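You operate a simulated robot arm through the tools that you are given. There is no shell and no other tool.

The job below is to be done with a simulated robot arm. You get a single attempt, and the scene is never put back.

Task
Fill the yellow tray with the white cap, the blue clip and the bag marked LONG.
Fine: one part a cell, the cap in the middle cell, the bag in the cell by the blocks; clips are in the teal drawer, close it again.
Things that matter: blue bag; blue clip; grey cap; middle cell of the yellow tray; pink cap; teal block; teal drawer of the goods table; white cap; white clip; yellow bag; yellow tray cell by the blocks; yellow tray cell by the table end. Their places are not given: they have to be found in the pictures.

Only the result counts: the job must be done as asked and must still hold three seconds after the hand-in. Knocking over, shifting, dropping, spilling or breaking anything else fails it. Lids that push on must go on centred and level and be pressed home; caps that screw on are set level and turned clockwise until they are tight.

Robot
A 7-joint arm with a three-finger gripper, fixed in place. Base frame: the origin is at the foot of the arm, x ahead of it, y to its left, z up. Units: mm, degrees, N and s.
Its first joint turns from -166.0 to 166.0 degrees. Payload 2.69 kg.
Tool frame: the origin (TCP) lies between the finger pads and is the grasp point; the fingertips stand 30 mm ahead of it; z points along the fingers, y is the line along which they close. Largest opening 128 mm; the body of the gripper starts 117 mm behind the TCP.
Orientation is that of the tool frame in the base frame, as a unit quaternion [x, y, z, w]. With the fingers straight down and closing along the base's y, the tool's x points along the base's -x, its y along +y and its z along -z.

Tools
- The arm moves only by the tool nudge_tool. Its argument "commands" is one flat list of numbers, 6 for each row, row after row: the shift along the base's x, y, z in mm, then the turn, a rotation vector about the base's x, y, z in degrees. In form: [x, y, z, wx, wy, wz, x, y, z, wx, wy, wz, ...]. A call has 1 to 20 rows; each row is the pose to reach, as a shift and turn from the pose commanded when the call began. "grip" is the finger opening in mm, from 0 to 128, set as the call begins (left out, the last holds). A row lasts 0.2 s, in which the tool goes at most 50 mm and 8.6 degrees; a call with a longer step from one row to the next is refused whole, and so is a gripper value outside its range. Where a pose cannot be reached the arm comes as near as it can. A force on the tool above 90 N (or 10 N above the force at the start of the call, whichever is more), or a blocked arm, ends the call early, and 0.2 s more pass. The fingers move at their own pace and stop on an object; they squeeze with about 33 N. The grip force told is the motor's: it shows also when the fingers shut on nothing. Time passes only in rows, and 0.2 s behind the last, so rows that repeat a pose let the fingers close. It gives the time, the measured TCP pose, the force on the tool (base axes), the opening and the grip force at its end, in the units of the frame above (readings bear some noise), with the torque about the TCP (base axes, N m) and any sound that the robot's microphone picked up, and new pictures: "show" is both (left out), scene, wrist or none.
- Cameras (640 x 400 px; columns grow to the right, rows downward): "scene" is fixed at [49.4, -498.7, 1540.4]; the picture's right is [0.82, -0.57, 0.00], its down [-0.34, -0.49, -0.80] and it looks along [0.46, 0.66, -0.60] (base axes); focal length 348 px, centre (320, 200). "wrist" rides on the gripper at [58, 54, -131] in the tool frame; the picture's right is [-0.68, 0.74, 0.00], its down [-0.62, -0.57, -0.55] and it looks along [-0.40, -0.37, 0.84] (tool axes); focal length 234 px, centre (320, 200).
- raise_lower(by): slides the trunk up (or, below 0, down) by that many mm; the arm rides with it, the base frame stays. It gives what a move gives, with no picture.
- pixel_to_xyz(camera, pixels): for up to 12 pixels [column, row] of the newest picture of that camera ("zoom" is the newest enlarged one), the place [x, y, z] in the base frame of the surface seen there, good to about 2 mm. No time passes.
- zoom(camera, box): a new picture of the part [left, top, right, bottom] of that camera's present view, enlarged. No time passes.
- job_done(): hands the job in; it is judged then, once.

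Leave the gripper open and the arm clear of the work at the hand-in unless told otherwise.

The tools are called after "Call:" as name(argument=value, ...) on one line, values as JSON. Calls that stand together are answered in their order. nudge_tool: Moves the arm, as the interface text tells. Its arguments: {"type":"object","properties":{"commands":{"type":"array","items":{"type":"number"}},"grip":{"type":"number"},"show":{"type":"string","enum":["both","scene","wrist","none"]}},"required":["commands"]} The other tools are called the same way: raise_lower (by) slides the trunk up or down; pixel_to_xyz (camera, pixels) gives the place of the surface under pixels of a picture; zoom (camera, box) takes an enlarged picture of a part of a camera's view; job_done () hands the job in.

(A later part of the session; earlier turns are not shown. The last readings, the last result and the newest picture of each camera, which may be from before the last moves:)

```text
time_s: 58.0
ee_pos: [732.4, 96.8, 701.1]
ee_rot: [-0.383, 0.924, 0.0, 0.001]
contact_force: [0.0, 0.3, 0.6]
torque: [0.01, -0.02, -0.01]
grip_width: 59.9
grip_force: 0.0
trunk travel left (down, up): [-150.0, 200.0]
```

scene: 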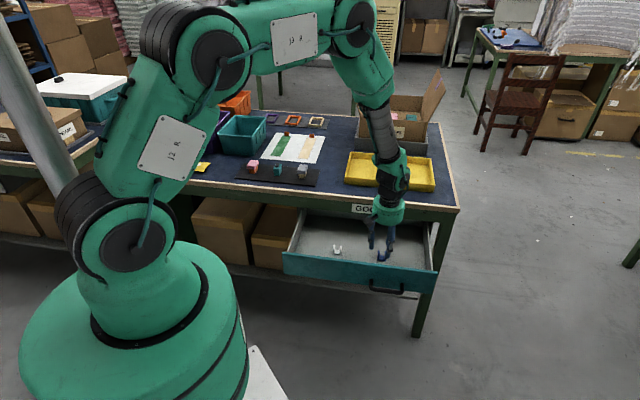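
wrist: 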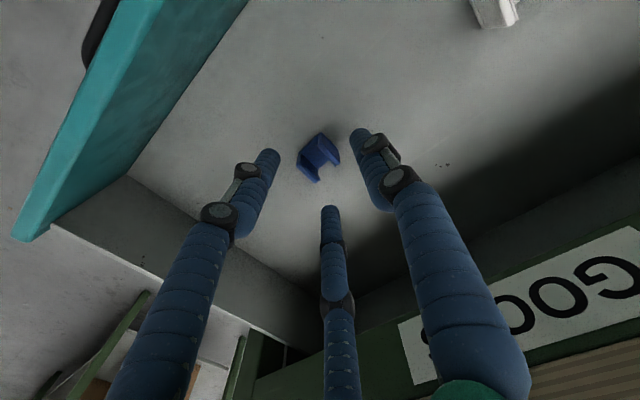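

TCP is centred over the clip within ~1 mm. I lower 40 mm to z≈660 in small steps.

Call:
nudge_tool(commands=[0, -0.5, -10, 0, 0, 0, 0, -0.5, -20, 0, 0, 0, 0, -0.5, -28, 0, 0, 0, 0, -0.5, -34, 0, 0, 0, 0, -0.5, -38, 0, 0, 0, 0, -0.5, -40, 0, 0, 0, 0, -0.5, -40, 0, 0, 0, 0, -0.5, -40, 0, 0, 0], grip=50, show="wrist")

Call:
zoom(camera="wrist", box=[250, 110, 400, 220])

Call:
zoom(camera="scene", box=[352, 220, 412, 268])

```text
time_s: 59.8
ee_pos: [732.1, 97.4, 662.1]
ee_rot: [-0.383, 0.924, -0.001, 0.0]
contact_force: [0.5, 0.9, 0.0]
torque: [0.02, 0.03, 0.01]
grip_width: 50.0
grip_force: 0.1
trunk travel left (down, up): [-150.0, 200.0]
```

wrist: 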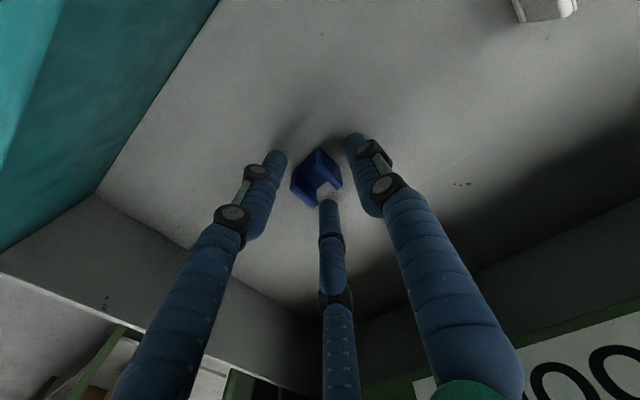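

```text
3.64 times, centred on (325, 165) of wrist
```

zoom: 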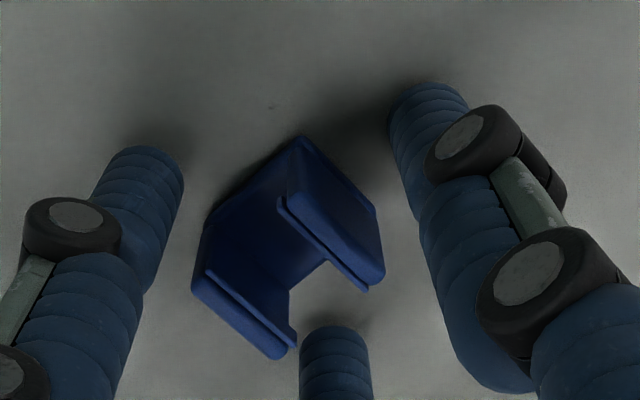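

```text
8.33 times, centred on (382, 244) of scene
```

zoom: 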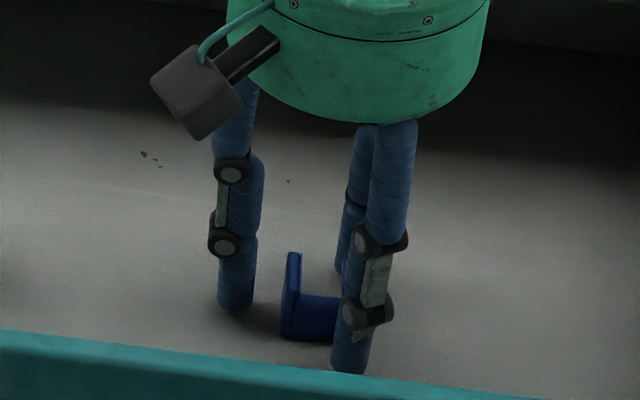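

Fingers surround the clip well. I close gradually: 40, 34, 30.

Call:
nudge_tool(commands=[0, 0, -1, 0, 0, 0, 0, 0, -1, 0, 0, 0], grip=36, show="none")

Call:
nudge_tool(commands=[0, 0, 0, 0, 0, 0, 0, 0, 0, 0, 0, 0], grip=31, show="none")

Call:
nudge_tool(commands=[0, 0, 0, 0, 0, 0, 0, 0, 0, 0, 0, 0], grip=28, show="wrist")

Call:
zoom(camera="wrist", box=[250, 110, 400, 220])

```text
time_s: 60.4
ee_pos: [730.9, 97.6, 661.2]
ee_rot: [-0.382, 0.924, 0.001, 0.0]
contact_force: [-0.5, -0.7, 0.1]
torque: [0.04, -0.03, 0.0]
grip_width: 35.9
grip_force: 0.1
trunk travel left (down, up): [-150.0, 200.0]
```

```text
time_s: 61.0
ee_pos: [731.6, 97.0, 661.6]
ee_rot: [-0.383, 0.924, -0.001, 0.0]
contact_force: [0.5, 0.4, 0.4]
torque: [0.01, 0.0, 0.01]
grip_width: 31.1
grip_force: 0.1
trunk travel left (down, up): [-150.0, 200.0]
```

```text
time_s: 61.6
ee_pos: [732.3, 97.5, 662.0]
ee_rot: [-0.383, 0.924, -0.001, 0.0]
contact_force: [-0.2, -0.1, -0.5]
torque: [0.02, -0.01, 0.01]
grip_width: 29.7
grip_force: 1.3
trunk travel left (down, up): [-150.0, 200.0]
```

wrist: 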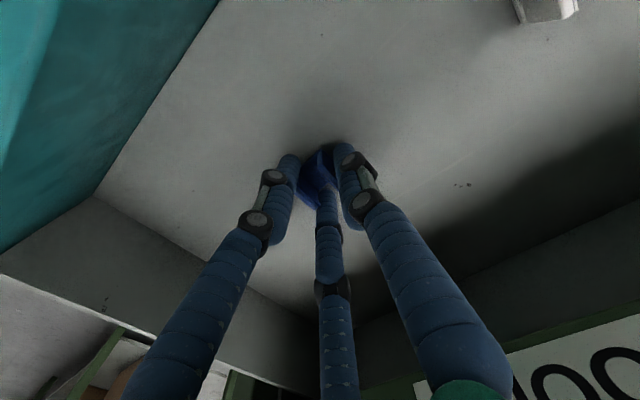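

```text
3.64 times, centred on (325, 165) of wrist
```

zoom: 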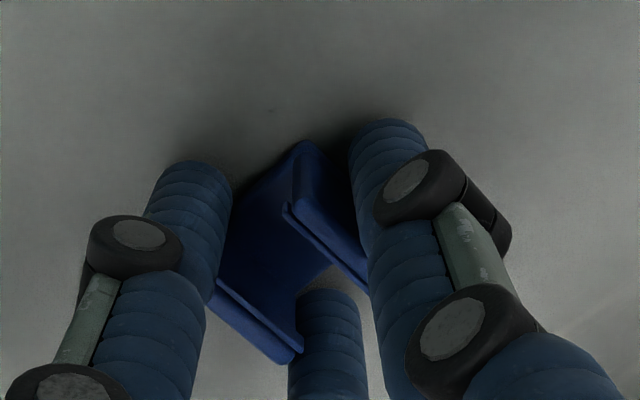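

Contact at 29.7 mm with all three fingers placed as planned. I squeeze fully.

Call:
nudge_tool(commands=[0, 0, 0, 0, 0, 0, 0, 0, 0, 0, 0, 0], grip=24, show="none")

Call:
nudge_tool(commands=[0, 0, 0, 0, 0, 0, 0, 0, 0, 0, 0, 0, 0, 0, 0, 0, 0, 0], grip=5, show="wrist")

Call:
zoom(camera="wrist", box=[250, 110, 400, 220])

```text
time_s: 62.2
ee_pos: [733.8, 97.5, 661.6]
ee_rot: [-0.383, 0.924, 0.0, 0.0]
contact_force: [0.0, 0.5, -0.2]
torque: [0.0, 0.03, -0.01]
grip_width: 29.2
grip_force: 3.9
trunk travel left (down, up): [-150.0, 200.0]
```

```text
time_s: 63.0
ee_pos: [732.3, 96.7, 662.5]
ee_rot: [-0.383, 0.924, 0.001, 0.0]
contact_force: [-0.2, 0.0, 0.3]
torque: [-0.02, 0.01, 0.02]
grip_width: 28.3
grip_force: 17.7
trunk travel left (down, up): [-150.0, 200.0]
```

wrist: 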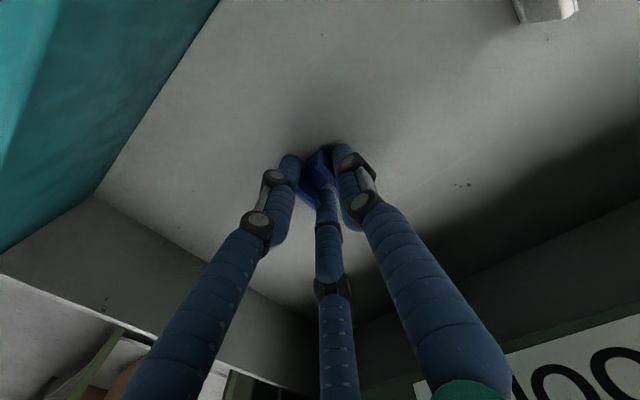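

```text
3.64 times, centred on (325, 165) of wrist
```

zoom: 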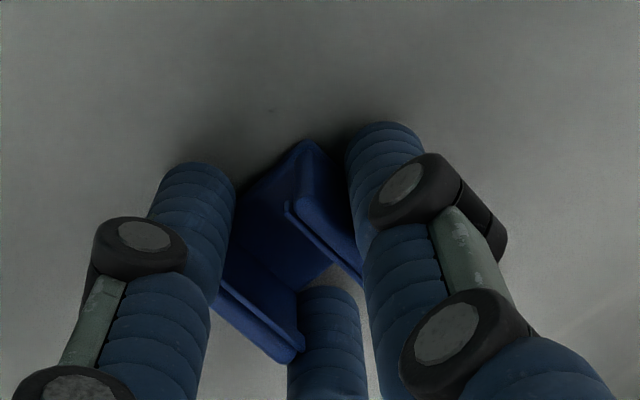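

Grip at 28.3 mm, 17.7 N. I set grip 0 for maximum squeeze and lift slowly 20 mm, then look.

Call:
nudge_tool(commands=[0, 0, 0, 0, 0, 0, 0, 0, 0, 0, 0, 0, 0, 0, 3, 0, 0, 0, 0, 0, 7, 0, 0, 0, 0, 0, 12, 0, 0, 0, 0, 0, 20, 0, 0, 0, 0, 0, 30, 0, 0, 0, 0, 0, 30, 0, 0, 0], grip=0, show="both")

Call:
zoom(camera="scene", box=[352, 220, 412, 268])

Call:
zoom(camera="wrist", box=[250, 110, 400, 220])

```text
time_s: 64.8
ee_pos: [731.7, 97.8, 691.0]
ee_rot: [-0.383, 0.924, 0.0, 0.001]
contact_force: [-0.6, 0.1, 0.5]
torque: [0.01, 0.0, 0.06]
grip_width: 5.8
grip_force: 32.6
trunk travel left (down, up): [-150.0, 200.0]
```

scene: 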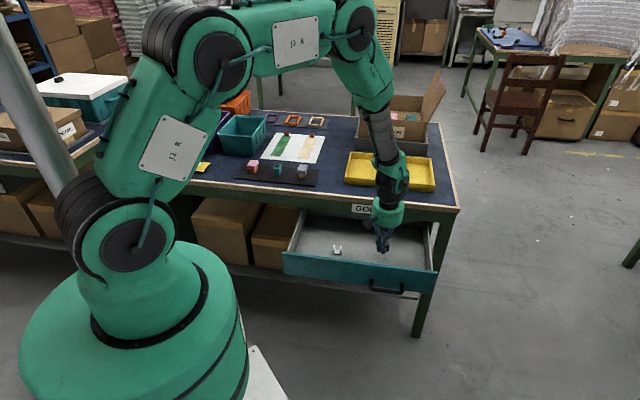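
wrist: 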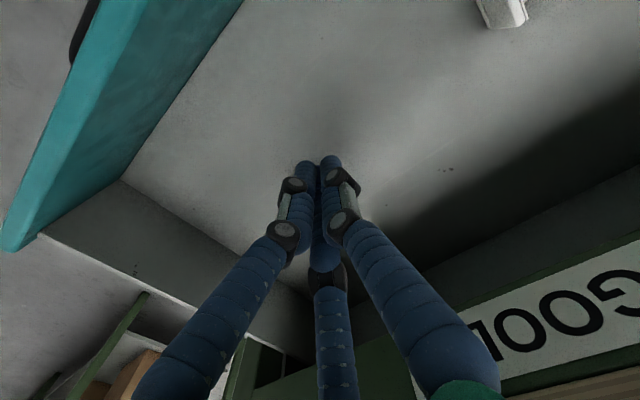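

```text
8.33 times, centred on (382, 244) of scene
```

zoom: 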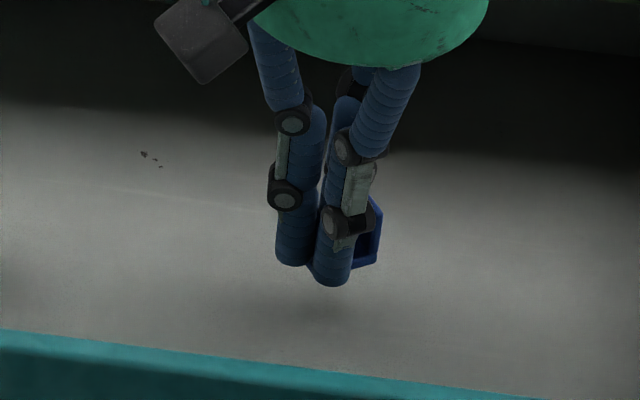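

```text
3.64 times, centred on (325, 165) of wrist
```

zoom: 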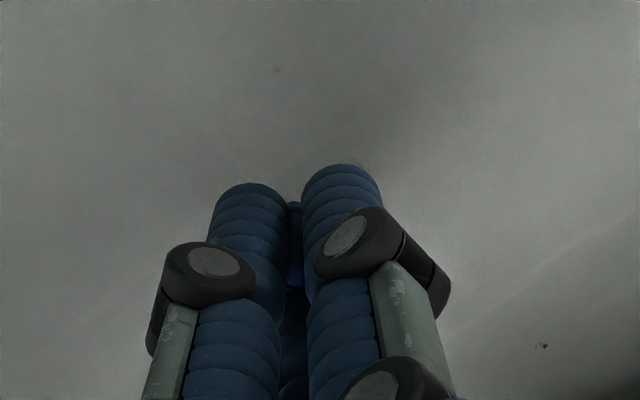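

The grip slid: opening is now 5.8 mm, and the clip appears lifted, apparently pinched by one wall. I look closely.

Call:
zoom(camera="scene", box=[370, 232, 400, 258])

Call:
pixel_to_xyz(camera="zoom", pixels=[[420, 180], [430, 140], [440, 220], [400, 240], [415, 260], [260, 240], [330, 270], [300, 100], [385, 235], [450, 180], [425, 110], [300, 330]])

```text
15.38 times, centred on (385, 245) of scene
```

zoom: 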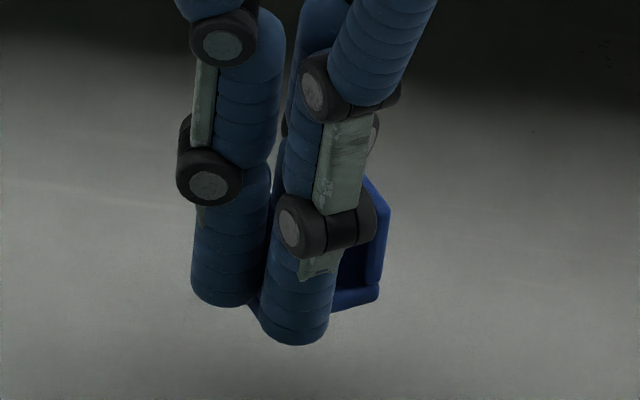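

```text
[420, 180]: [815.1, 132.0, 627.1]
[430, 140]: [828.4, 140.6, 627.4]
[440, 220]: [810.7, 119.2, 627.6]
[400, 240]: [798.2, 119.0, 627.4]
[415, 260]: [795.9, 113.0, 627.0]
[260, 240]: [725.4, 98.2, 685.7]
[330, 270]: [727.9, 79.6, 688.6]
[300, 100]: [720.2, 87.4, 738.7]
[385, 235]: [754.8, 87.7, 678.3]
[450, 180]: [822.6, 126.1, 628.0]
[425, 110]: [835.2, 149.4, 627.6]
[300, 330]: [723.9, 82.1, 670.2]
```

The clip is pinched by its −u wall between the single finger (outside) and the two others (inside). I measure its pose in the hand.

Call:
pixel_to_xyz(camera="zoom", pixels=[[383, 215], [383, 275], [375, 292], [340, 303], [345, 295], [370, 190], [360, 250], [365, 275], [252, 306], [270, 200], [352, 292], [378, 200]])

Call:
zoom(camera="wrist", box=[290, 145, 370, 215])

```text
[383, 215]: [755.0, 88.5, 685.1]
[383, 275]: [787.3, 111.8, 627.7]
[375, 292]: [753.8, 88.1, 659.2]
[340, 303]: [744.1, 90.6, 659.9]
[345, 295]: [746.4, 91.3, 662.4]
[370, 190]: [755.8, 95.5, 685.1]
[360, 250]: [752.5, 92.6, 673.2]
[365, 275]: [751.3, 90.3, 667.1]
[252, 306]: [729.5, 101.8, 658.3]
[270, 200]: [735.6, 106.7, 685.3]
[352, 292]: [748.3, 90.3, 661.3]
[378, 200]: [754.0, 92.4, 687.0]
```

```text
5.71 times, centred on (330, 180) of wrist
```

zoom: 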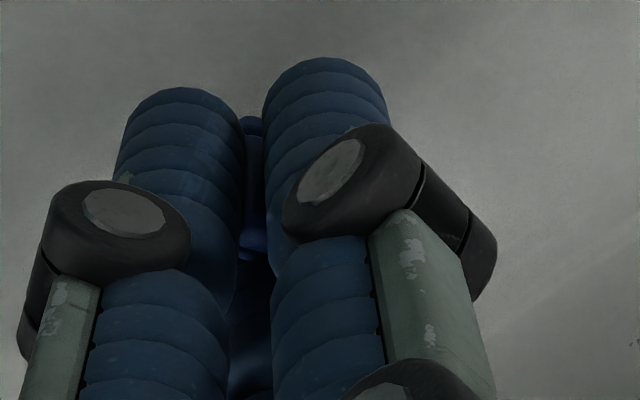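

The clip is held level (base bottom ≈33 mm below TCP), one wall pinched between two fingers with the third on its end; offset about (+15,+7) from the TCP. That is a usable hold. I lift straight up 60 mm first and check it's stable.

Call:
nudge_tool(commands=[0, 0, 10, 0, 0, 0, 0, 0, 22, 0, 0, 0, 0, 0, 36, 0, 0, 0, 0, 0, 50, 0, 0, 0, 0, 0, 65, 0, 0, 0, 0, 0, 80, 0, 0, 0, 0, 0, 80, 0, 0, 0], show="both")

Call:
zoom(camera="scene", box=[365, 205, 410, 240])

```text
time_s: 66.4
ee_pos: [732.3, 96.3, 772.1]
ee_rot: [-0.382, 0.924, 0.0, 0.0]
contact_force: [0.2, 0.1, -0.2]
torque: [0.03, -0.01, 0.0]
grip_width: 6.0
grip_force: 33.2
trunk travel left (down, up): [-150.0, 200.0]
```

scene: 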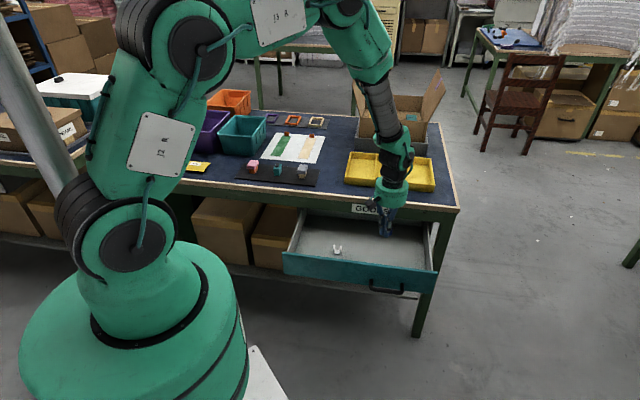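
wrist: 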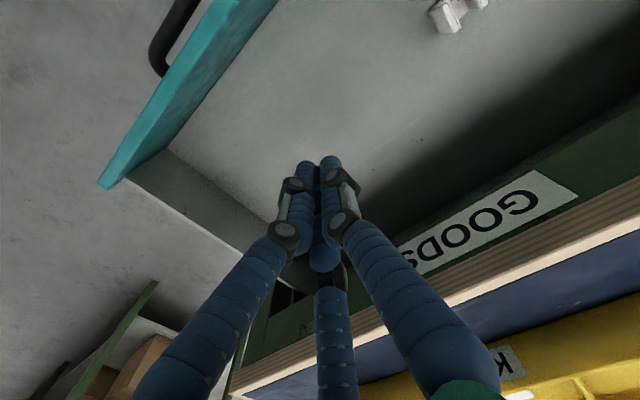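

```text
11.43 times, centred on (388, 222) of scene
```

zoom: 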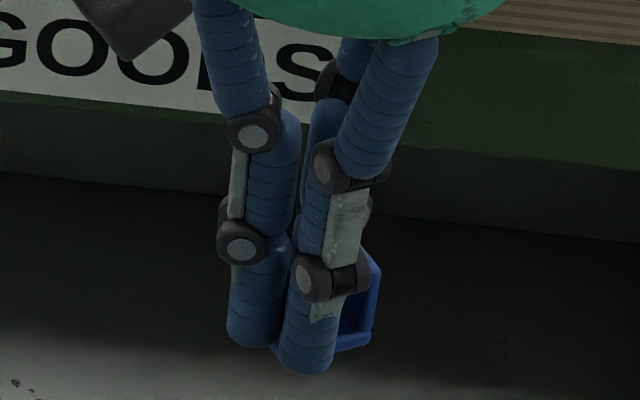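

The hold is stable. I lift to z≈945 and travel to above the table-end cell at about (960,196).

Call:
nudge_tool(commands=[0, 0, 30, 0, 0, 0, 0, 0, 65, 0, 0, 0, 0, 0, 100, 0, 0, 0, 0, 0, 140, 0, 0, 0, 0, 0, 173, 0, 0, 0, 25, 11, 173, 0, 0, 0, 52, 23, 173, 0, 0, 0, 80, 35, 173, 0, 0, 0, 108, 47, 173, 0, 0, 0, 136, 60, 173, 0, 0, 0, 164, 72, 173, 0, 0, 0, 192, 84, 173, 0, 0, 0, 215, 94, 173, 0, 0, 0, 228, 100, 173, 0, 0, 0, 228, 100, 173, 0, 0, 0, 228, 100, 173, 0, 0, 0, 228, 100, 173, 0, 0, 0], show="both")

Call:
zoom(camera="scene", box=[340, 120, 450, 200])

```text
time_s: 70.0
ee_pos: [958.9, 196.7, 944.9]
ee_rot: [-0.382, 0.924, 0.0, 0.0]
contact_force: [-0.6, 0.8, 0.2]
torque: [0.01, 0.01, -0.04]
grip_width: 6.0
grip_force: 34.0
trunk travel left (down, up): [-150.0, 200.0]
```

scene: 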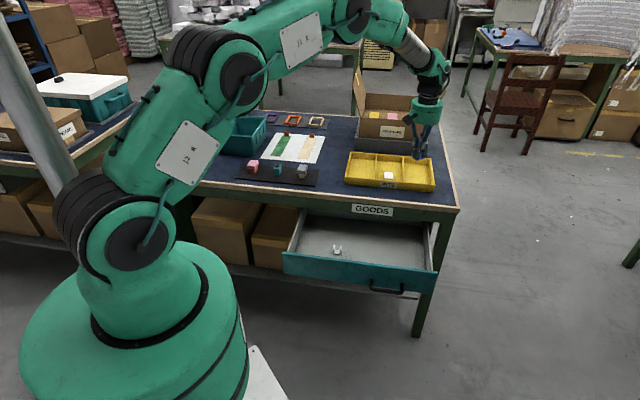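
wrist: 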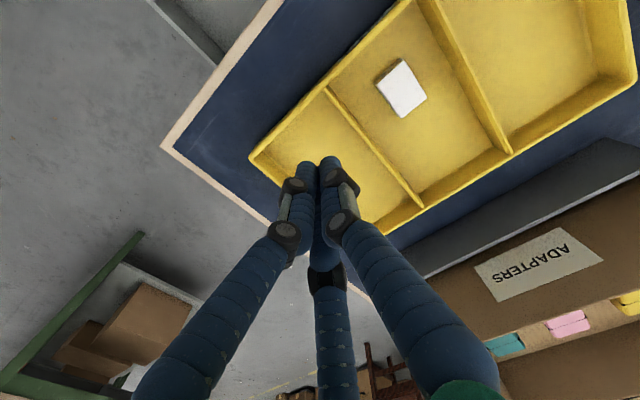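

```text
5.00 times, centred on (395, 160) of scene
```

zoom: 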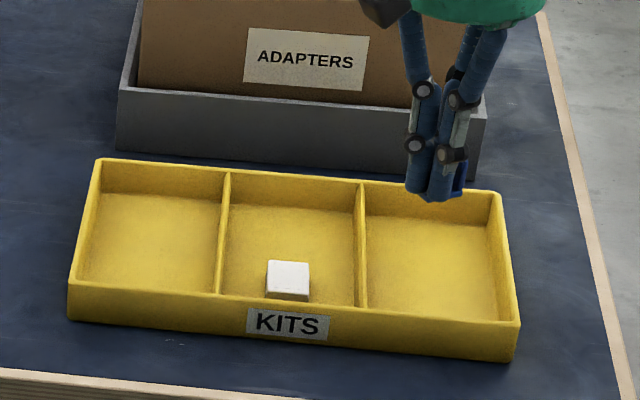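

Position reached. I lower to z≈848 first.

Call:
nudge_tool(commands=[0, 0, -25, 0, 0, 0, 0, 0, -50, 0, 0, 0, 0, 0, -72, 0, 0, 0, 0, 0, -88, 0, 0, 0, 0, 0, -97, 0, 0, 0, 0, 0, -97, 0, 0, 0, 0, 0, -97, 0, 0, 0], show="both")

Call:
zoom(camera="scene", box=[380, 130, 450, 200])

```text
time_s: 71.6
ee_pos: [959.1, 194.8, 847.8]
ee_rot: [-0.383, 0.924, 0.001, 0.001]
contact_force: [0.5, -0.4, 0.8]
torque: [-0.02, -0.03, 0.01]
grip_width: 6.0
grip_force: 32.4
trunk travel left (down, up): [-150.0, 200.0]
```

scene: 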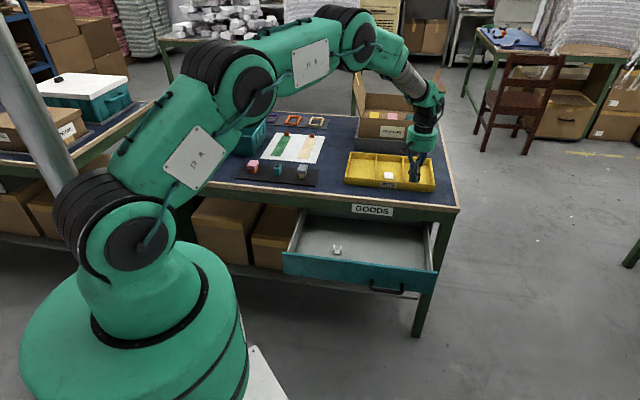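
wrist: 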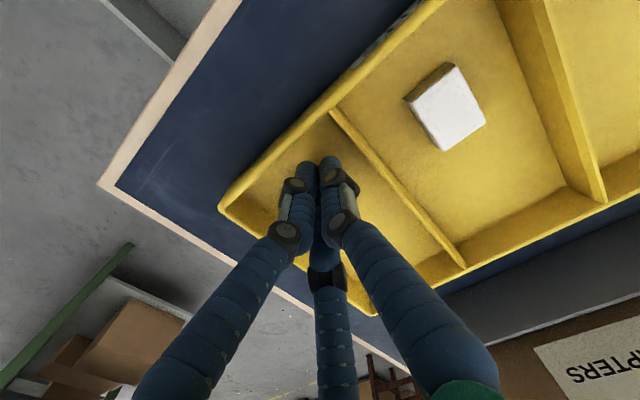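

```text
5.71 times, centred on (415, 165) of scene
```

zoom: 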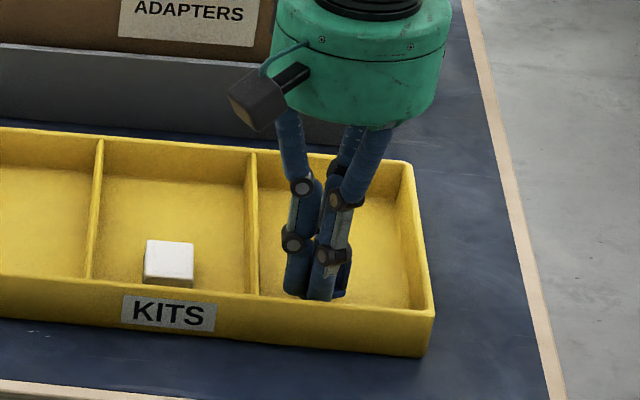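

Inside the table-end cell with clearance. I lower in small steps until touch (expected ≈838).

Call:
nudge_tool(commands=[0, 0, -2, 0, 0, 0, 0, 0, -4, 0, 0, 0, 0, 0, -6, 0, 0, 0, 0, 0, -7, 0, 0, 0, 0, 0, -8, 0, 0, 0, 0, 0, -8, 0, 0, 0], show="none")

Call:
nudge_tool(commands=[0, 0, -1, 0, 0, 0, 0, 0, -1, 0, 0, 0], show="none")

```text
time_s: 73.0
ee_pos: [960.6, 195.9, 839.5]
ee_rot: [-0.383, 0.924, 0.0, 0.001]
contact_force: [0.1, -1.2, 7.4]
torque: [-0.01, -0.07, 0.01]
grip_width: 6.1
grip_force: 32.8
trunk travel left (down, up): [-150.0, 200.0]
```

```text
time_s: 73.6
ee_pos: [958.7, 197.4, 840.0]
ee_rot: [-0.383, 0.924, 0.0, 0.001]
contact_force: [0.7, -0.2, 14.0]
torque: [0.03, -0.08, 0.0]
grip_width: 6.0
grip_force: 33.0
trunk travel left (down, up): [-150.0, 200.0]
```

The clip stands on the floor (14 N). I ease up 1 mm and open slightly to 11 mm, then look.

Call:
nudge_tool(commands=[0, 0, 1.3, 0, 0, 0, 0, 0, 1.3, 0, 0, 0], show="none")

Call:
nudge_tool(commands=[0, 0, 0, 0, 0, 0, 0, 0, 0, 0, 0, 0], grip=11, show="both")

Call:
zoom(camera="scene", box=[395, 160, 435, 192])

Call:
zoom(camera="wrist", box=[270, 130, 390, 220])

```text
time_s: 74.2
ee_pos: [960.7, 197.1, 838.5]
ee_rot: [-0.384, 0.924, 0.0, 0.0]
contact_force: [-1.3, -0.2, 12.7]
torque: [0.02, -0.08, 0.02]
grip_width: 6.2
grip_force: 32.4
trunk travel left (down, up): [-150.0, 200.0]
```

```text
time_s: 74.8
ee_pos: [960.1, 196.2, 838.5]
ee_rot: [-0.383, 0.924, 0.0, -0.001]
contact_force: [-1.1, -0.3, 2.6]
torque: [-0.01, 0.0, 0.03]
grip_width: 10.1
grip_force: 0.1
trunk travel left (down, up): [-150.0, 200.0]
```

scene: 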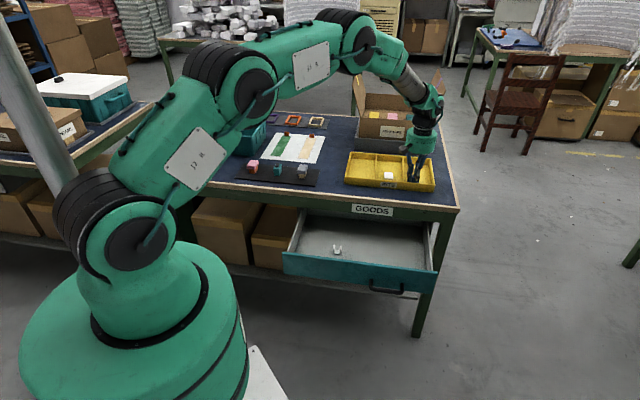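
wrist: 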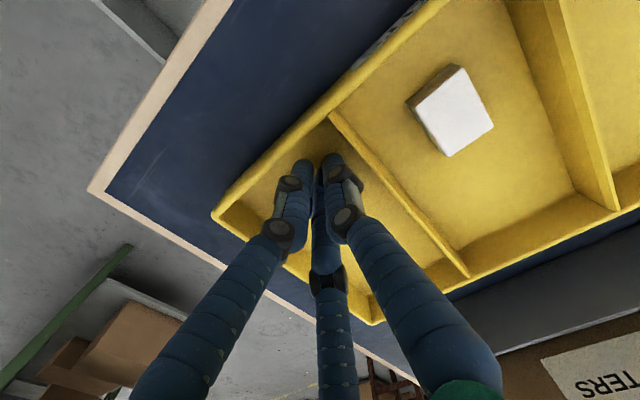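

```text
12.50 times, centred on (415, 176) of scene
```

zoom: 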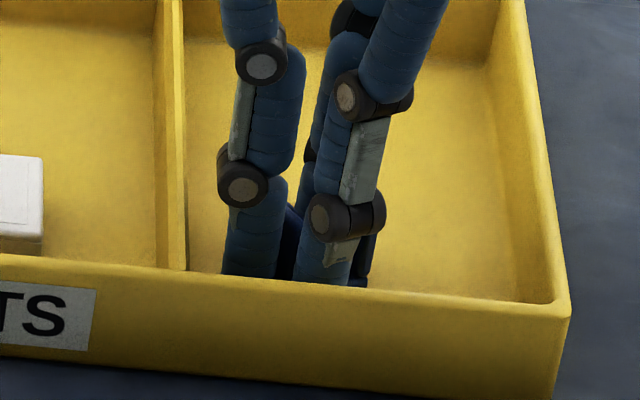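

```text
4.44 times, centred on (330, 175) of wrist
```

zoom: 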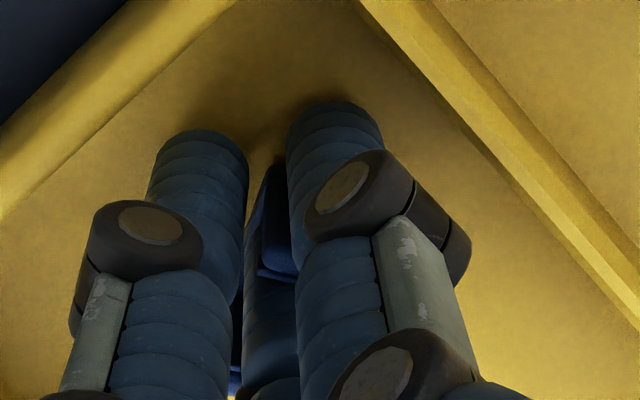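

Opening reads 10.1 (asked 11), so the inner finger may already touch the opposite wall. I set 9 to centre it in the channel, then raise a few mm and look.

Call:
nudge_tool(commands=[0, 0, 0, 0, 0, 0, 0, 0, 0, 0, 0, 0], grip=9, show="none")

Call:
nudge_tool(commands=[0, 0, 3, 0, 0, 0, 0, 0, 6, 0, 0, 0, 0, 0, 6, 0, 0, 0], show="both")

Call:
zoom(camera="scene", box=[395, 160, 435, 192])

Call:
zoom(camera="wrist", box=[270, 130, 390, 220])

```text
time_s: 75.4
ee_pos: [959.5, 196.1, 838.3]
ee_rot: [-0.382, 0.924, 0.0, 0.0]
contact_force: [-0.4, 0.1, 0.3]
torque: [-0.01, 0.01, 0.0]
grip_width: 8.8
grip_force: 0.1
trunk travel left (down, up): [-150.0, 200.0]
```

```text
time_s: 76.2
ee_pos: [961.1, 197.5, 843.7]
ee_rot: [-0.383, 0.924, 0.0, 0.0]
contact_force: [0.0, 0.5, 0.5]
torque: [0.01, 0.0, -0.02]
grip_width: 8.7
grip_force: 0.0
trunk travel left (down, up): [-150.0, 200.0]
```

scene: 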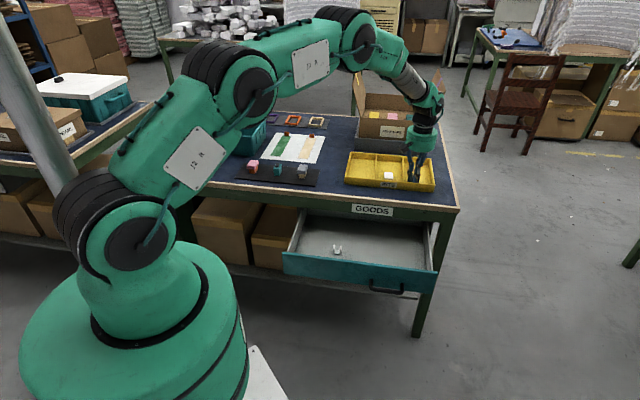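
wrist: 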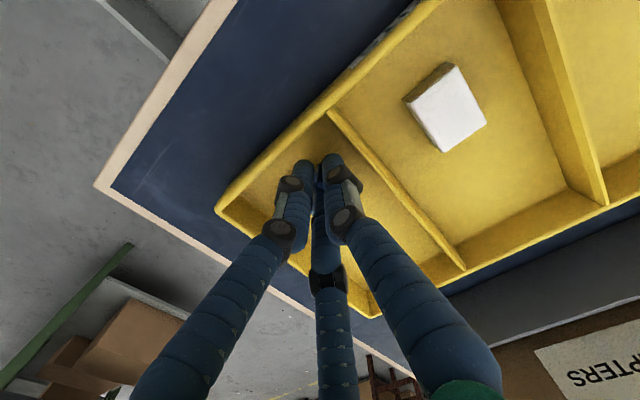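

```text
12.50 times, centred on (415, 176) of scene
```

zoom: 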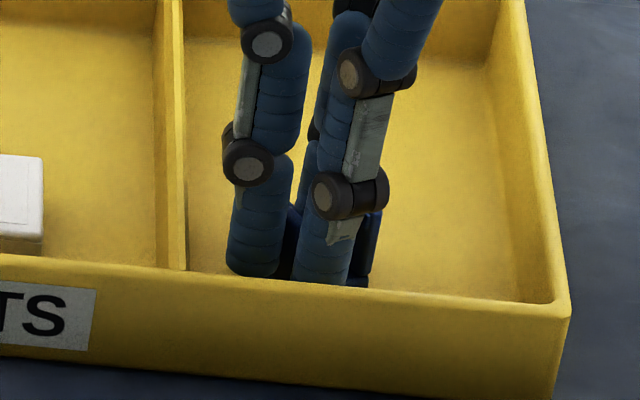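

```text
4.44 times, centred on (330, 175) of wrist
```

zoom: 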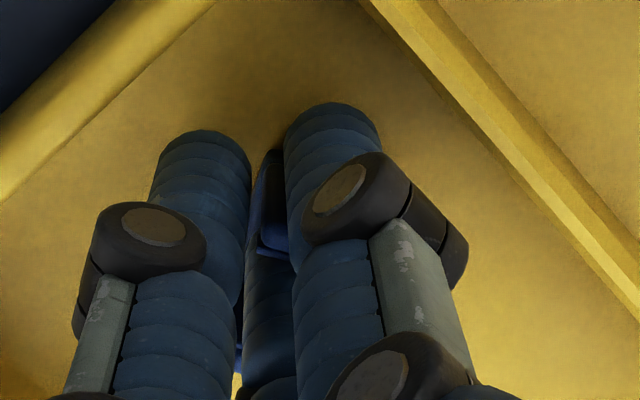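

The clip stays put (its foot still at zoom (358,283)) while the fingers rise with no force. I continue raising carefully.

Call:
nudge_tool(commands=[0, 0, 4, 0, 0, 0, 0, 0, 9, 0, 0, 0, 0, 0, 15, 0, 0, 0, 0, 0, 22, 0, 0, 0, 0, 0, 30, 0, 0, 0, 0, 0, 45, 0, 0, 0, 0, 0, 70, 0, 0, 0, 0, 0, 100, 0, 0, 0, 0, 0, 100, 0, 0, 0], show="both")

Call:
zoom(camera="scene", box=[335, 140, 445, 200])

```text
time_s: 78.2
ee_pos: [958.4, 196.0, 944.9]
ee_rot: [-0.382, 0.924, 0.0, -0.001]
contact_force: [-0.4, 0.4, 0.4]
torque: [0.06, -0.02, -0.01]
grip_width: 8.8
grip_force: 0.1
trunk travel left (down, up): [-150.0, 200.0]
```

scene: 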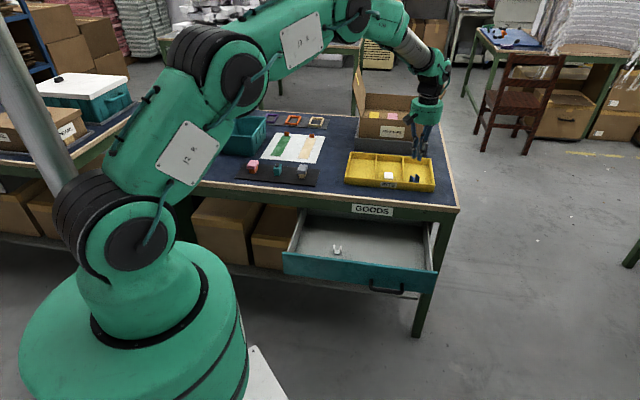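
wrist: 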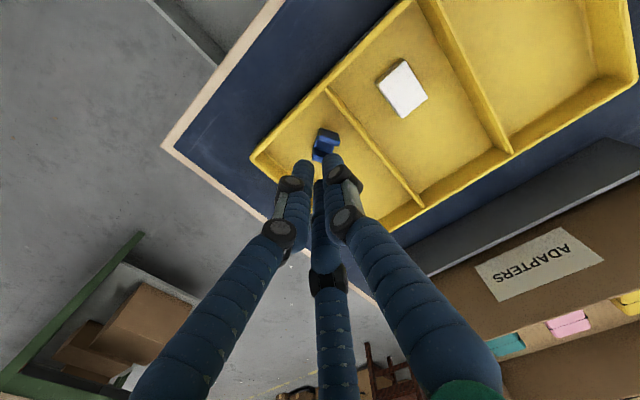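

```text
5.82 times, centred on (390, 170) of scene
```

zoom: 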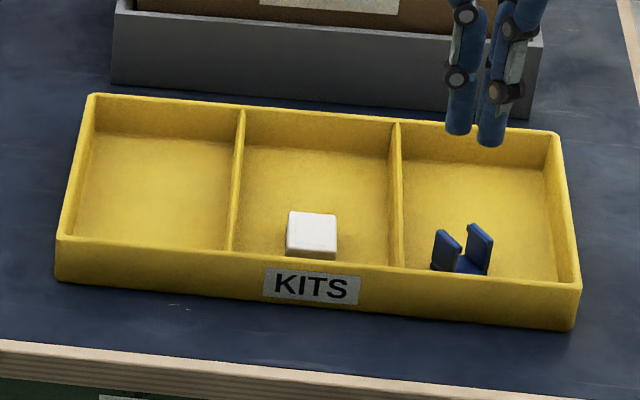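

The blue clip stands upright in the table-end cell. Now close the drawer: I travel back in front of it at z≈945 while yawing −90° (to the earlier handle orientation).

Call:
nudge_tool(commands=[-32.4, -24, 0, 0, 0, -7.5, -64.8, -48, 0, 0, 0, -15, -97.2, -72, 0, 0, 0, -22.5, -129.6, -96, 0, 0, 0, -30, -162, -120, 0, 0, 0, -37.5, -194.4, -144, 0, 0, 0, -45, -226.8, -168, 0, 0, 0, -52.5, -259.2, -192, 0, 0, 0, -60, -291.6, -216, 0, 0, 0, -67.5, -324, -240, 0, 0, 0, -75, -356.4, -264, 0, 0, 0, -82.5, -388.8, -288, 0, 0, 0, -90, -388.8, -288, 0, 0, 0, -90, -388.8, -288, 0, 0, 0, -90], grip=36, show="none")

Call:
nudge_tool(commands=[0, 0, -20, 5.3, -5.3, 0, 0, 0, -45, 10.6, -10.6, 0, 0, 0, -70, 15.9, -15.9, 0, 0, 0, -95, 21.2, -21.2, 0, 0, 0, -120, 26.5, -26.5, 0, 0, 0, -145, 31.8, -31.8, 0, 0, 0, -170, 31.8, -31.8, 0, 0, 0, -192, 31.8, -31.8, 0, 0, 0, -192, 31.8, -31.8, 0, 0, 0, -192, 31.8, -31.8, 0], show="both")

```text
time_s: 81.2
ee_pos: [570.0, -90.9, 943.3]
ee_rot: [0.383, 0.924, 0.0, 0.0]
contact_force: [-0.6, 0.2, 0.2]
torque: [0.01, 0.01, 0.0]
grip_width: 35.9
grip_force: 0.1
trunk travel left (down, up): [-150.0, 200.0]
```

```text
time_s: 83.4
ee_pos: [572.0, -91.8, 753.9]
ee_rot: [0.353, 0.853, 0.354, 0.146]
contact_force: [0.4, -0.1, 0.0]
torque: [0.01, 0.0, -0.01]
grip_width: 36.1
grip_force: 0.1
trunk travel left (down, up): [-150.0, 200.0]
```

scene: 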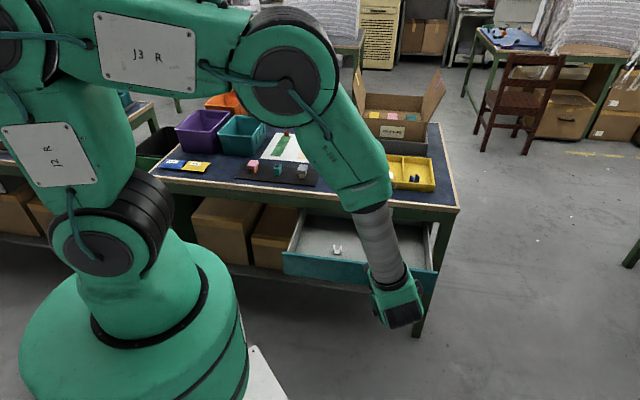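
wrist: 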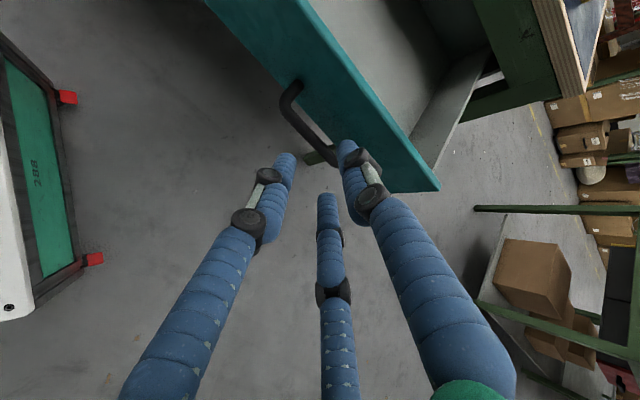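

I see the handle at wrist (285–330, 90–160). I measure the bar to align.

Call:
zoom(camera="wrist", box=[260, 70, 380, 170])

Call:
pixel_to_xyz(camera="zoom", pixels=[[165, 70], [140, 95], [120, 130], [150, 170], [180, 210], [210, 245], [235, 275], [300, 200], [350, 230]])

```text
4.00 times, centred on (320, 120) of wrist
```

zoom: 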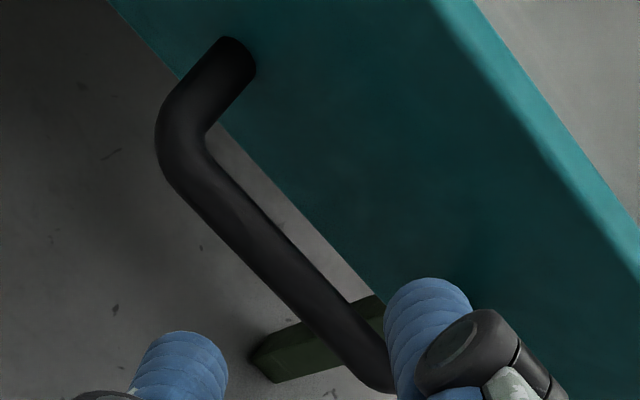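

```text
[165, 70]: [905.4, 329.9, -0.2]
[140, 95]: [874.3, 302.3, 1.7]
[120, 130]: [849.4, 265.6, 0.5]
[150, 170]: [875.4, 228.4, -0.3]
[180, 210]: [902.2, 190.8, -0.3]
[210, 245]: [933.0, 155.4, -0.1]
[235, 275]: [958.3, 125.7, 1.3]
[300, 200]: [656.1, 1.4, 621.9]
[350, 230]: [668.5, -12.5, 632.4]
```

Call:
pixel_to_xyz(camera="zoom", pixels=[[230, 60], [205, 85], [180, 120], [185, 160], [215, 200], [245, 240], [280, 280], [320, 320], [350, 350], [300, 150], [400, 200]])

```text
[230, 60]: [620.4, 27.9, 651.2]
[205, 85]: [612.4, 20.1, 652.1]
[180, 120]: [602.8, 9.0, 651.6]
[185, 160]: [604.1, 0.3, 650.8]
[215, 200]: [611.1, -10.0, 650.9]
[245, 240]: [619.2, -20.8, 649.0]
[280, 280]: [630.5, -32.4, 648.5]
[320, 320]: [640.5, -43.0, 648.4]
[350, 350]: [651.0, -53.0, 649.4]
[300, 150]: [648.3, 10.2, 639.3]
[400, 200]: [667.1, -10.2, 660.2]
```

The bar is where I left it. I descend ~30 mm then slide in along the finger axis to around (624,−38,651).

Call:
nudge_tool(commands=[0, 1, -15, 0, 0, 0, 1, 2, -30, 0, 0, 0, 11, 12, -45, 0, 0, 0, 22, 23, -60, 0, 0, 0, 33, 34, -75, 0, 0, 0, 42, 43, -88, 0, 0, 0, 48, 49, -96, 0, 0, 0, 52.5, 54, -103, 0, 0, 0, 52.5, 54, -103, 0, 0, 0, 52.5, 54, -103, 0, 0, 0], show="wrist")

Call:
zoom(camera="wrist", box=[240, 80, 400, 220])

```text
time_s: 85.6
ee_pos: [626.0, -35.9, 650.4]
ee_rot: [0.353, 0.854, 0.354, 0.146]
contact_force: [0.5, 0.0, 0.4]
torque: [-0.09, 0.0, 0.0]
grip_width: 36.0
grip_force: 0.2
trunk travel left (down, up): [-150.0, 200.0]
```

wrist: 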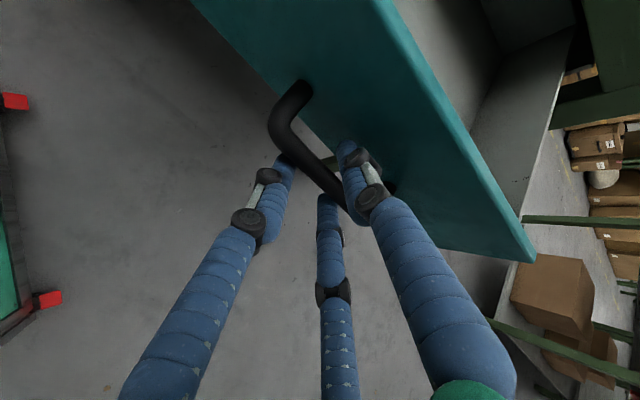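

```text
2.86 times, centred on (320, 150) of wrist
```

zoom: 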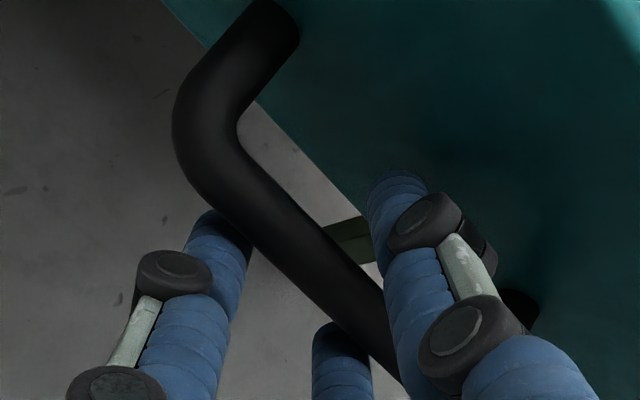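

Same configuration as before. I close on the bar, then push in.

Call:
nudge_tool(commands=[0, 0, 0, 0, 0, 0, 0, 0, 0, 0, 0, 0], grip=25, show="none")

Call:
nudge_tool(commands=[0, 0, 0, 0, 0, 0, 0, 0, 0, 0, 0, 0, 0, 0, 0, 0, 0, 0], grip=12, show="none")

Call:
nudge_tool(commands=[4, 4, 0, 0, 0, 0, 12, 12, 0, 0, 0, 0, 22, 22, 0, 0, 0, 0, 34, 34, 0, 0, 0, 0, 46, 46, 0, 0, 0, 0, 58, 58, 0, 0, 0, 0, 70, 70, 0, 0, 0, 0, 82, 82, 0, 0, 0, 0, 94, 94, 0, 0, 0, 0, 106, 106, 0, 0, 0, 0, 118, 118, 0, 0, 0, 0, 130, 130, 0, 0, 0, 0, 140, 140, 0, 0, 0, 0, 140, 140, 0, 0, 0, 0], show="both")

```text
time_s: 86.2
ee_pos: [625.1, -36.5, 650.8]
ee_rot: [0.353, 0.854, 0.353, 0.146]
contact_force: [0.8, -0.4, 0.0]
torque: [0.04, 0.0, -0.02]
grip_width: 24.7
grip_force: 0.1
trunk travel left (down, up): [-150.0, 200.0]
```

```text
time_s: 87.0
ee_pos: [624.1, -36.5, 650.4]
ee_rot: [0.353, 0.854, 0.354, 0.146]
contact_force: [1.2, 1.8, 1.9]
torque: [0.32, 0.21, -0.26]
grip_width: 22.3
grip_force: 44.8
trunk travel left (down, up): [-150.0, 200.0]
```

```text
time_s: 90.0
ee_pos: [763.9, 101.7, 651.3]
ee_rot: [0.355, 0.854, 0.352, 0.147]
contact_force: [22.9, -18.7, 0.9]
torque: [-0.17, -0.15, -1.07]
grip_width: 22.0
grip_force: 44.6
trunk travel left (down, up): [-150.0, 200.0]
```

scene: 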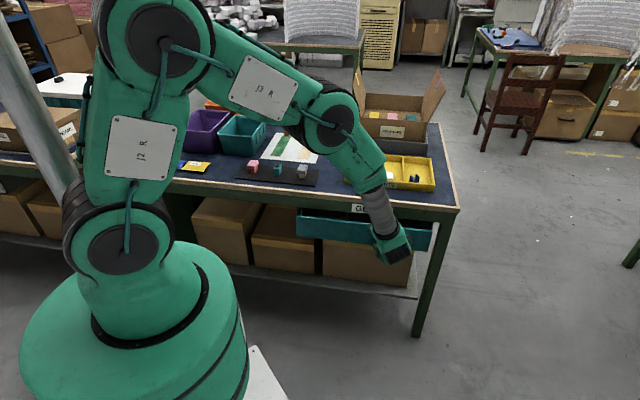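
wrist: 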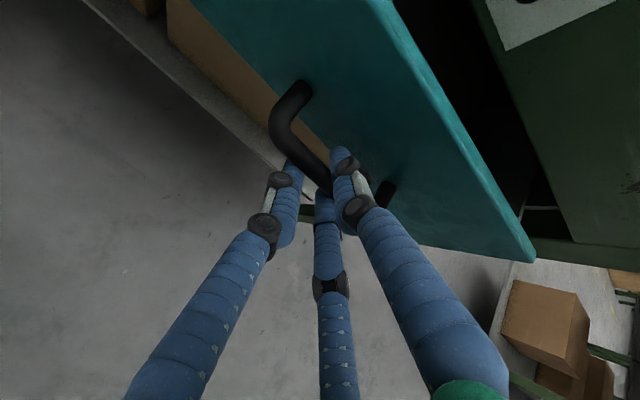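

The drawer is nearly in, with a lateral force of ~29 N along +u, so I bias slightly toward +u and push the last ~41 mm.

Call:
nudge_tool(commands=[1, -1, 0, 0, 0, 0, 7, 5, 0, 0, 0, 0, 13, 11, 0, 0, 0, 0, 19, 17, 0, 0, 0, 0, 25, 23, 0, 0, 0, 0, 29, 27, 0, 0, 0, 0, 31, 29, 0, 0, 0, 0, 31, 29, 0, 0, 0, 0], show="both")

Call:
zoom(camera="scene", box=[280, 190, 480, 270])

```text
time_s: 91.8
ee_pos: [795.2, 132.4, 650.7]
ee_rot: [0.353, 0.853, 0.355, 0.147]
contact_force: [-3.5, 2.8, 31.2]
torque: [0.66, 0.05, -0.19]
grip_width: 22.4
grip_force: 44.8
trunk travel left (down, up): [-150.0, 200.0]
```

scene: 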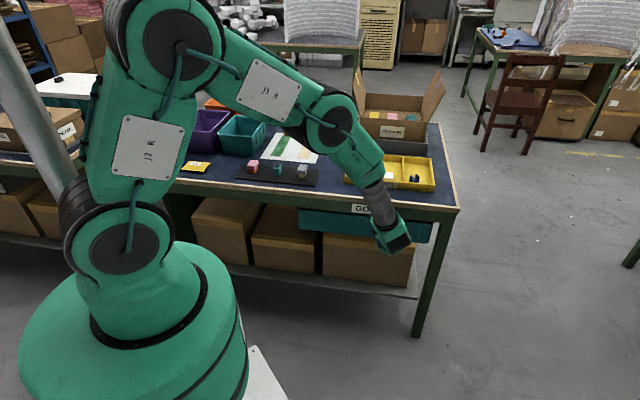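
wrist: 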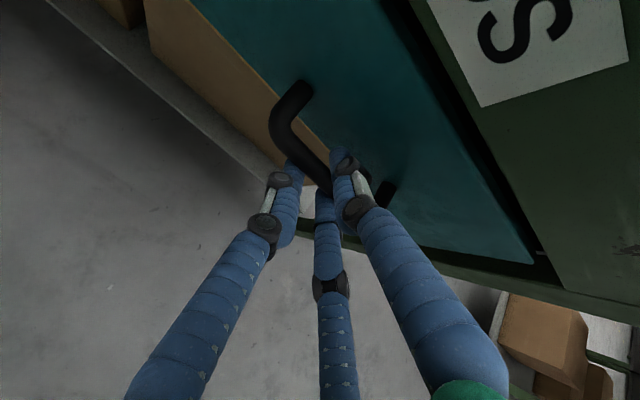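

```text
3.20 times, centred on (380, 230) of scene
```

zoom: 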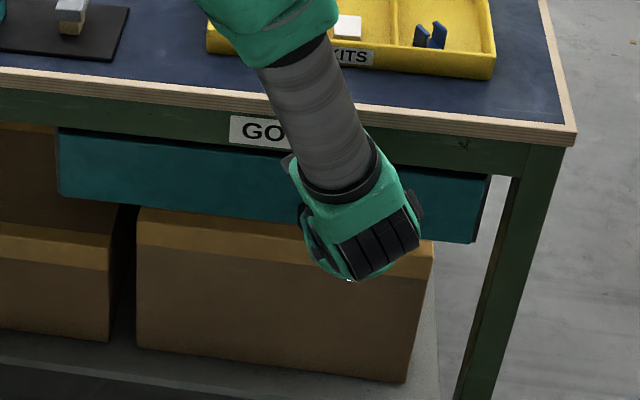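

Looks closed like at the start. I push a few mm more to feel for the stop.

Call:
nudge_tool(commands=[1, 1, 0, 0, 0, 0, 2, 2, 0, 0, 0, 0, 3, 3, 0, 0, 0, 0, 3, 3, 0, 0, 0, 0], show="wrist")

Call:
pixel_to_xyz(camera="scene", pixels=[[300, 209], [310, 222], [345, 222], [430, 223], [428, 242], [320, 218], [420, 232]])

```text
time_s: 92.8
ee_pos: [795.4, 132.7, 650.1]
ee_rot: [0.355, 0.853, 0.353, 0.147]
contact_force: [-33.0, -36.8, 40.2]
torque: [0.29, -0.04, -0.62]
grip_width: 21.9
grip_force: 44.8
trunk travel left (down, up): [-150.0, 200.0]
```

wrist: 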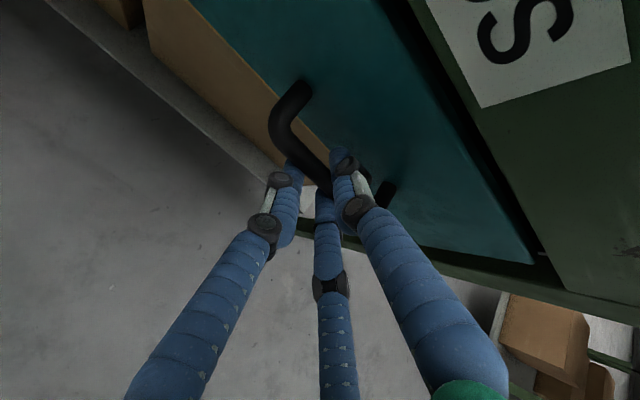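

```text
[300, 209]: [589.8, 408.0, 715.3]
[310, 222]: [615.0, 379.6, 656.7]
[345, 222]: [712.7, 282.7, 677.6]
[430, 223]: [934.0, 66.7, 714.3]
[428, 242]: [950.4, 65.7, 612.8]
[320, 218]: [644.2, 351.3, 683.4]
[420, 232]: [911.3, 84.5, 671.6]
```

Stop reached (≈49 N against the push), and the face is back at its initial place (712.7,282.7). I relax the push, open to 36, and back out.

Call:
nudge_tool(commands=[-1.5, -1.5, 0, 0, 0, 0, -2.5, -2.5, 0, 0, 0, 0, -2.5, -2.5, 0, 0, 0, 0], show="none")

Call:
nudge_tool(commands=[0, 0, 0, 0, 0, 0, 0, 0, 0, 0, 0, 0], grip=36, show="none")

Call:
nudge_tool(commands=[-5, -5, 7, 0, 0, 0, -15, -15, 21, 0, 0, 0, -30, -30, 42, 0, 0, 0, -45, -45, 65, 0, 0, 0, -60, -60, 100, 0, 0, 0, -65, -65, 145, 0, 0, 0, -65, -65, 190, 0, 0, 0, -65, -65, 235, 0, 0, 0, -65, -65, 280, 0, 0, 0, -65, -65, 300, 0, 0, 0], show="both")

```text
time_s: 93.6
ee_pos: [795.7, 133.1, 649.4]
ee_rot: [0.354, 0.853, 0.354, 0.146]
contact_force: [1.9, -2.0, -2.1]
torque: [0.15, 0.15, -0.71]
grip_width: 22.1
grip_force: 44.9
trunk travel left (down, up): [-150.0, 200.0]
```

```text
time_s: 94.2
ee_pos: [795.7, 133.3, 650.5]
ee_rot: [0.354, 0.853, 0.354, 0.146]
contact_force: [0.9, 0.0, 0.0]
torque: [0.01, -0.01, -0.01]
grip_width: 36.2
grip_force: 0.0
trunk travel left (down, up): [-150.0, 200.0]
```

```text
time_s: 96.4
ee_pos: [730.2, 67.6, 951.3]
ee_rot: [0.353, 0.854, 0.353, 0.146]
contact_force: [0.3, 0.2, -0.3]
torque: [0.0, -0.04, 0.01]
grip_width: 36.2
grip_force: 0.1
trunk travel left (down, up): [-150.0, 200.0]
```

scene: 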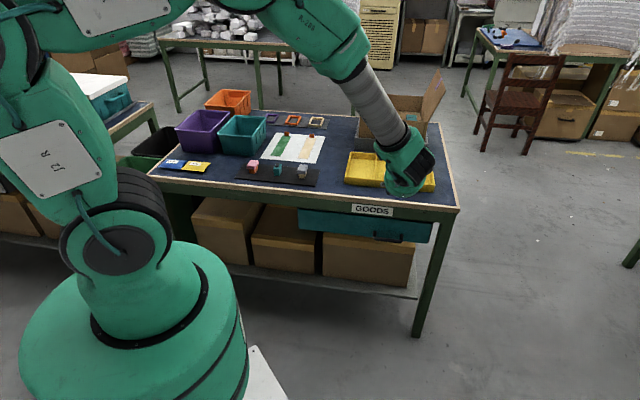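
wrist: 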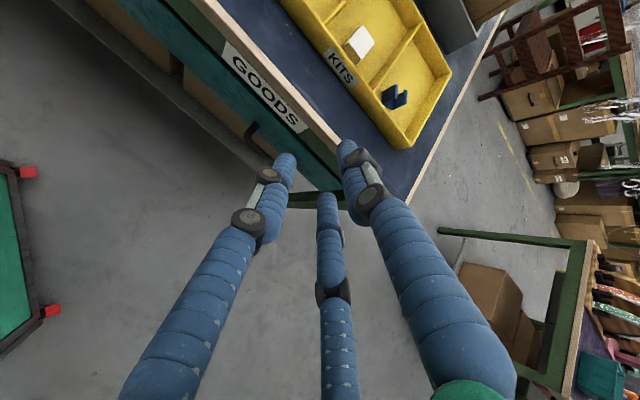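

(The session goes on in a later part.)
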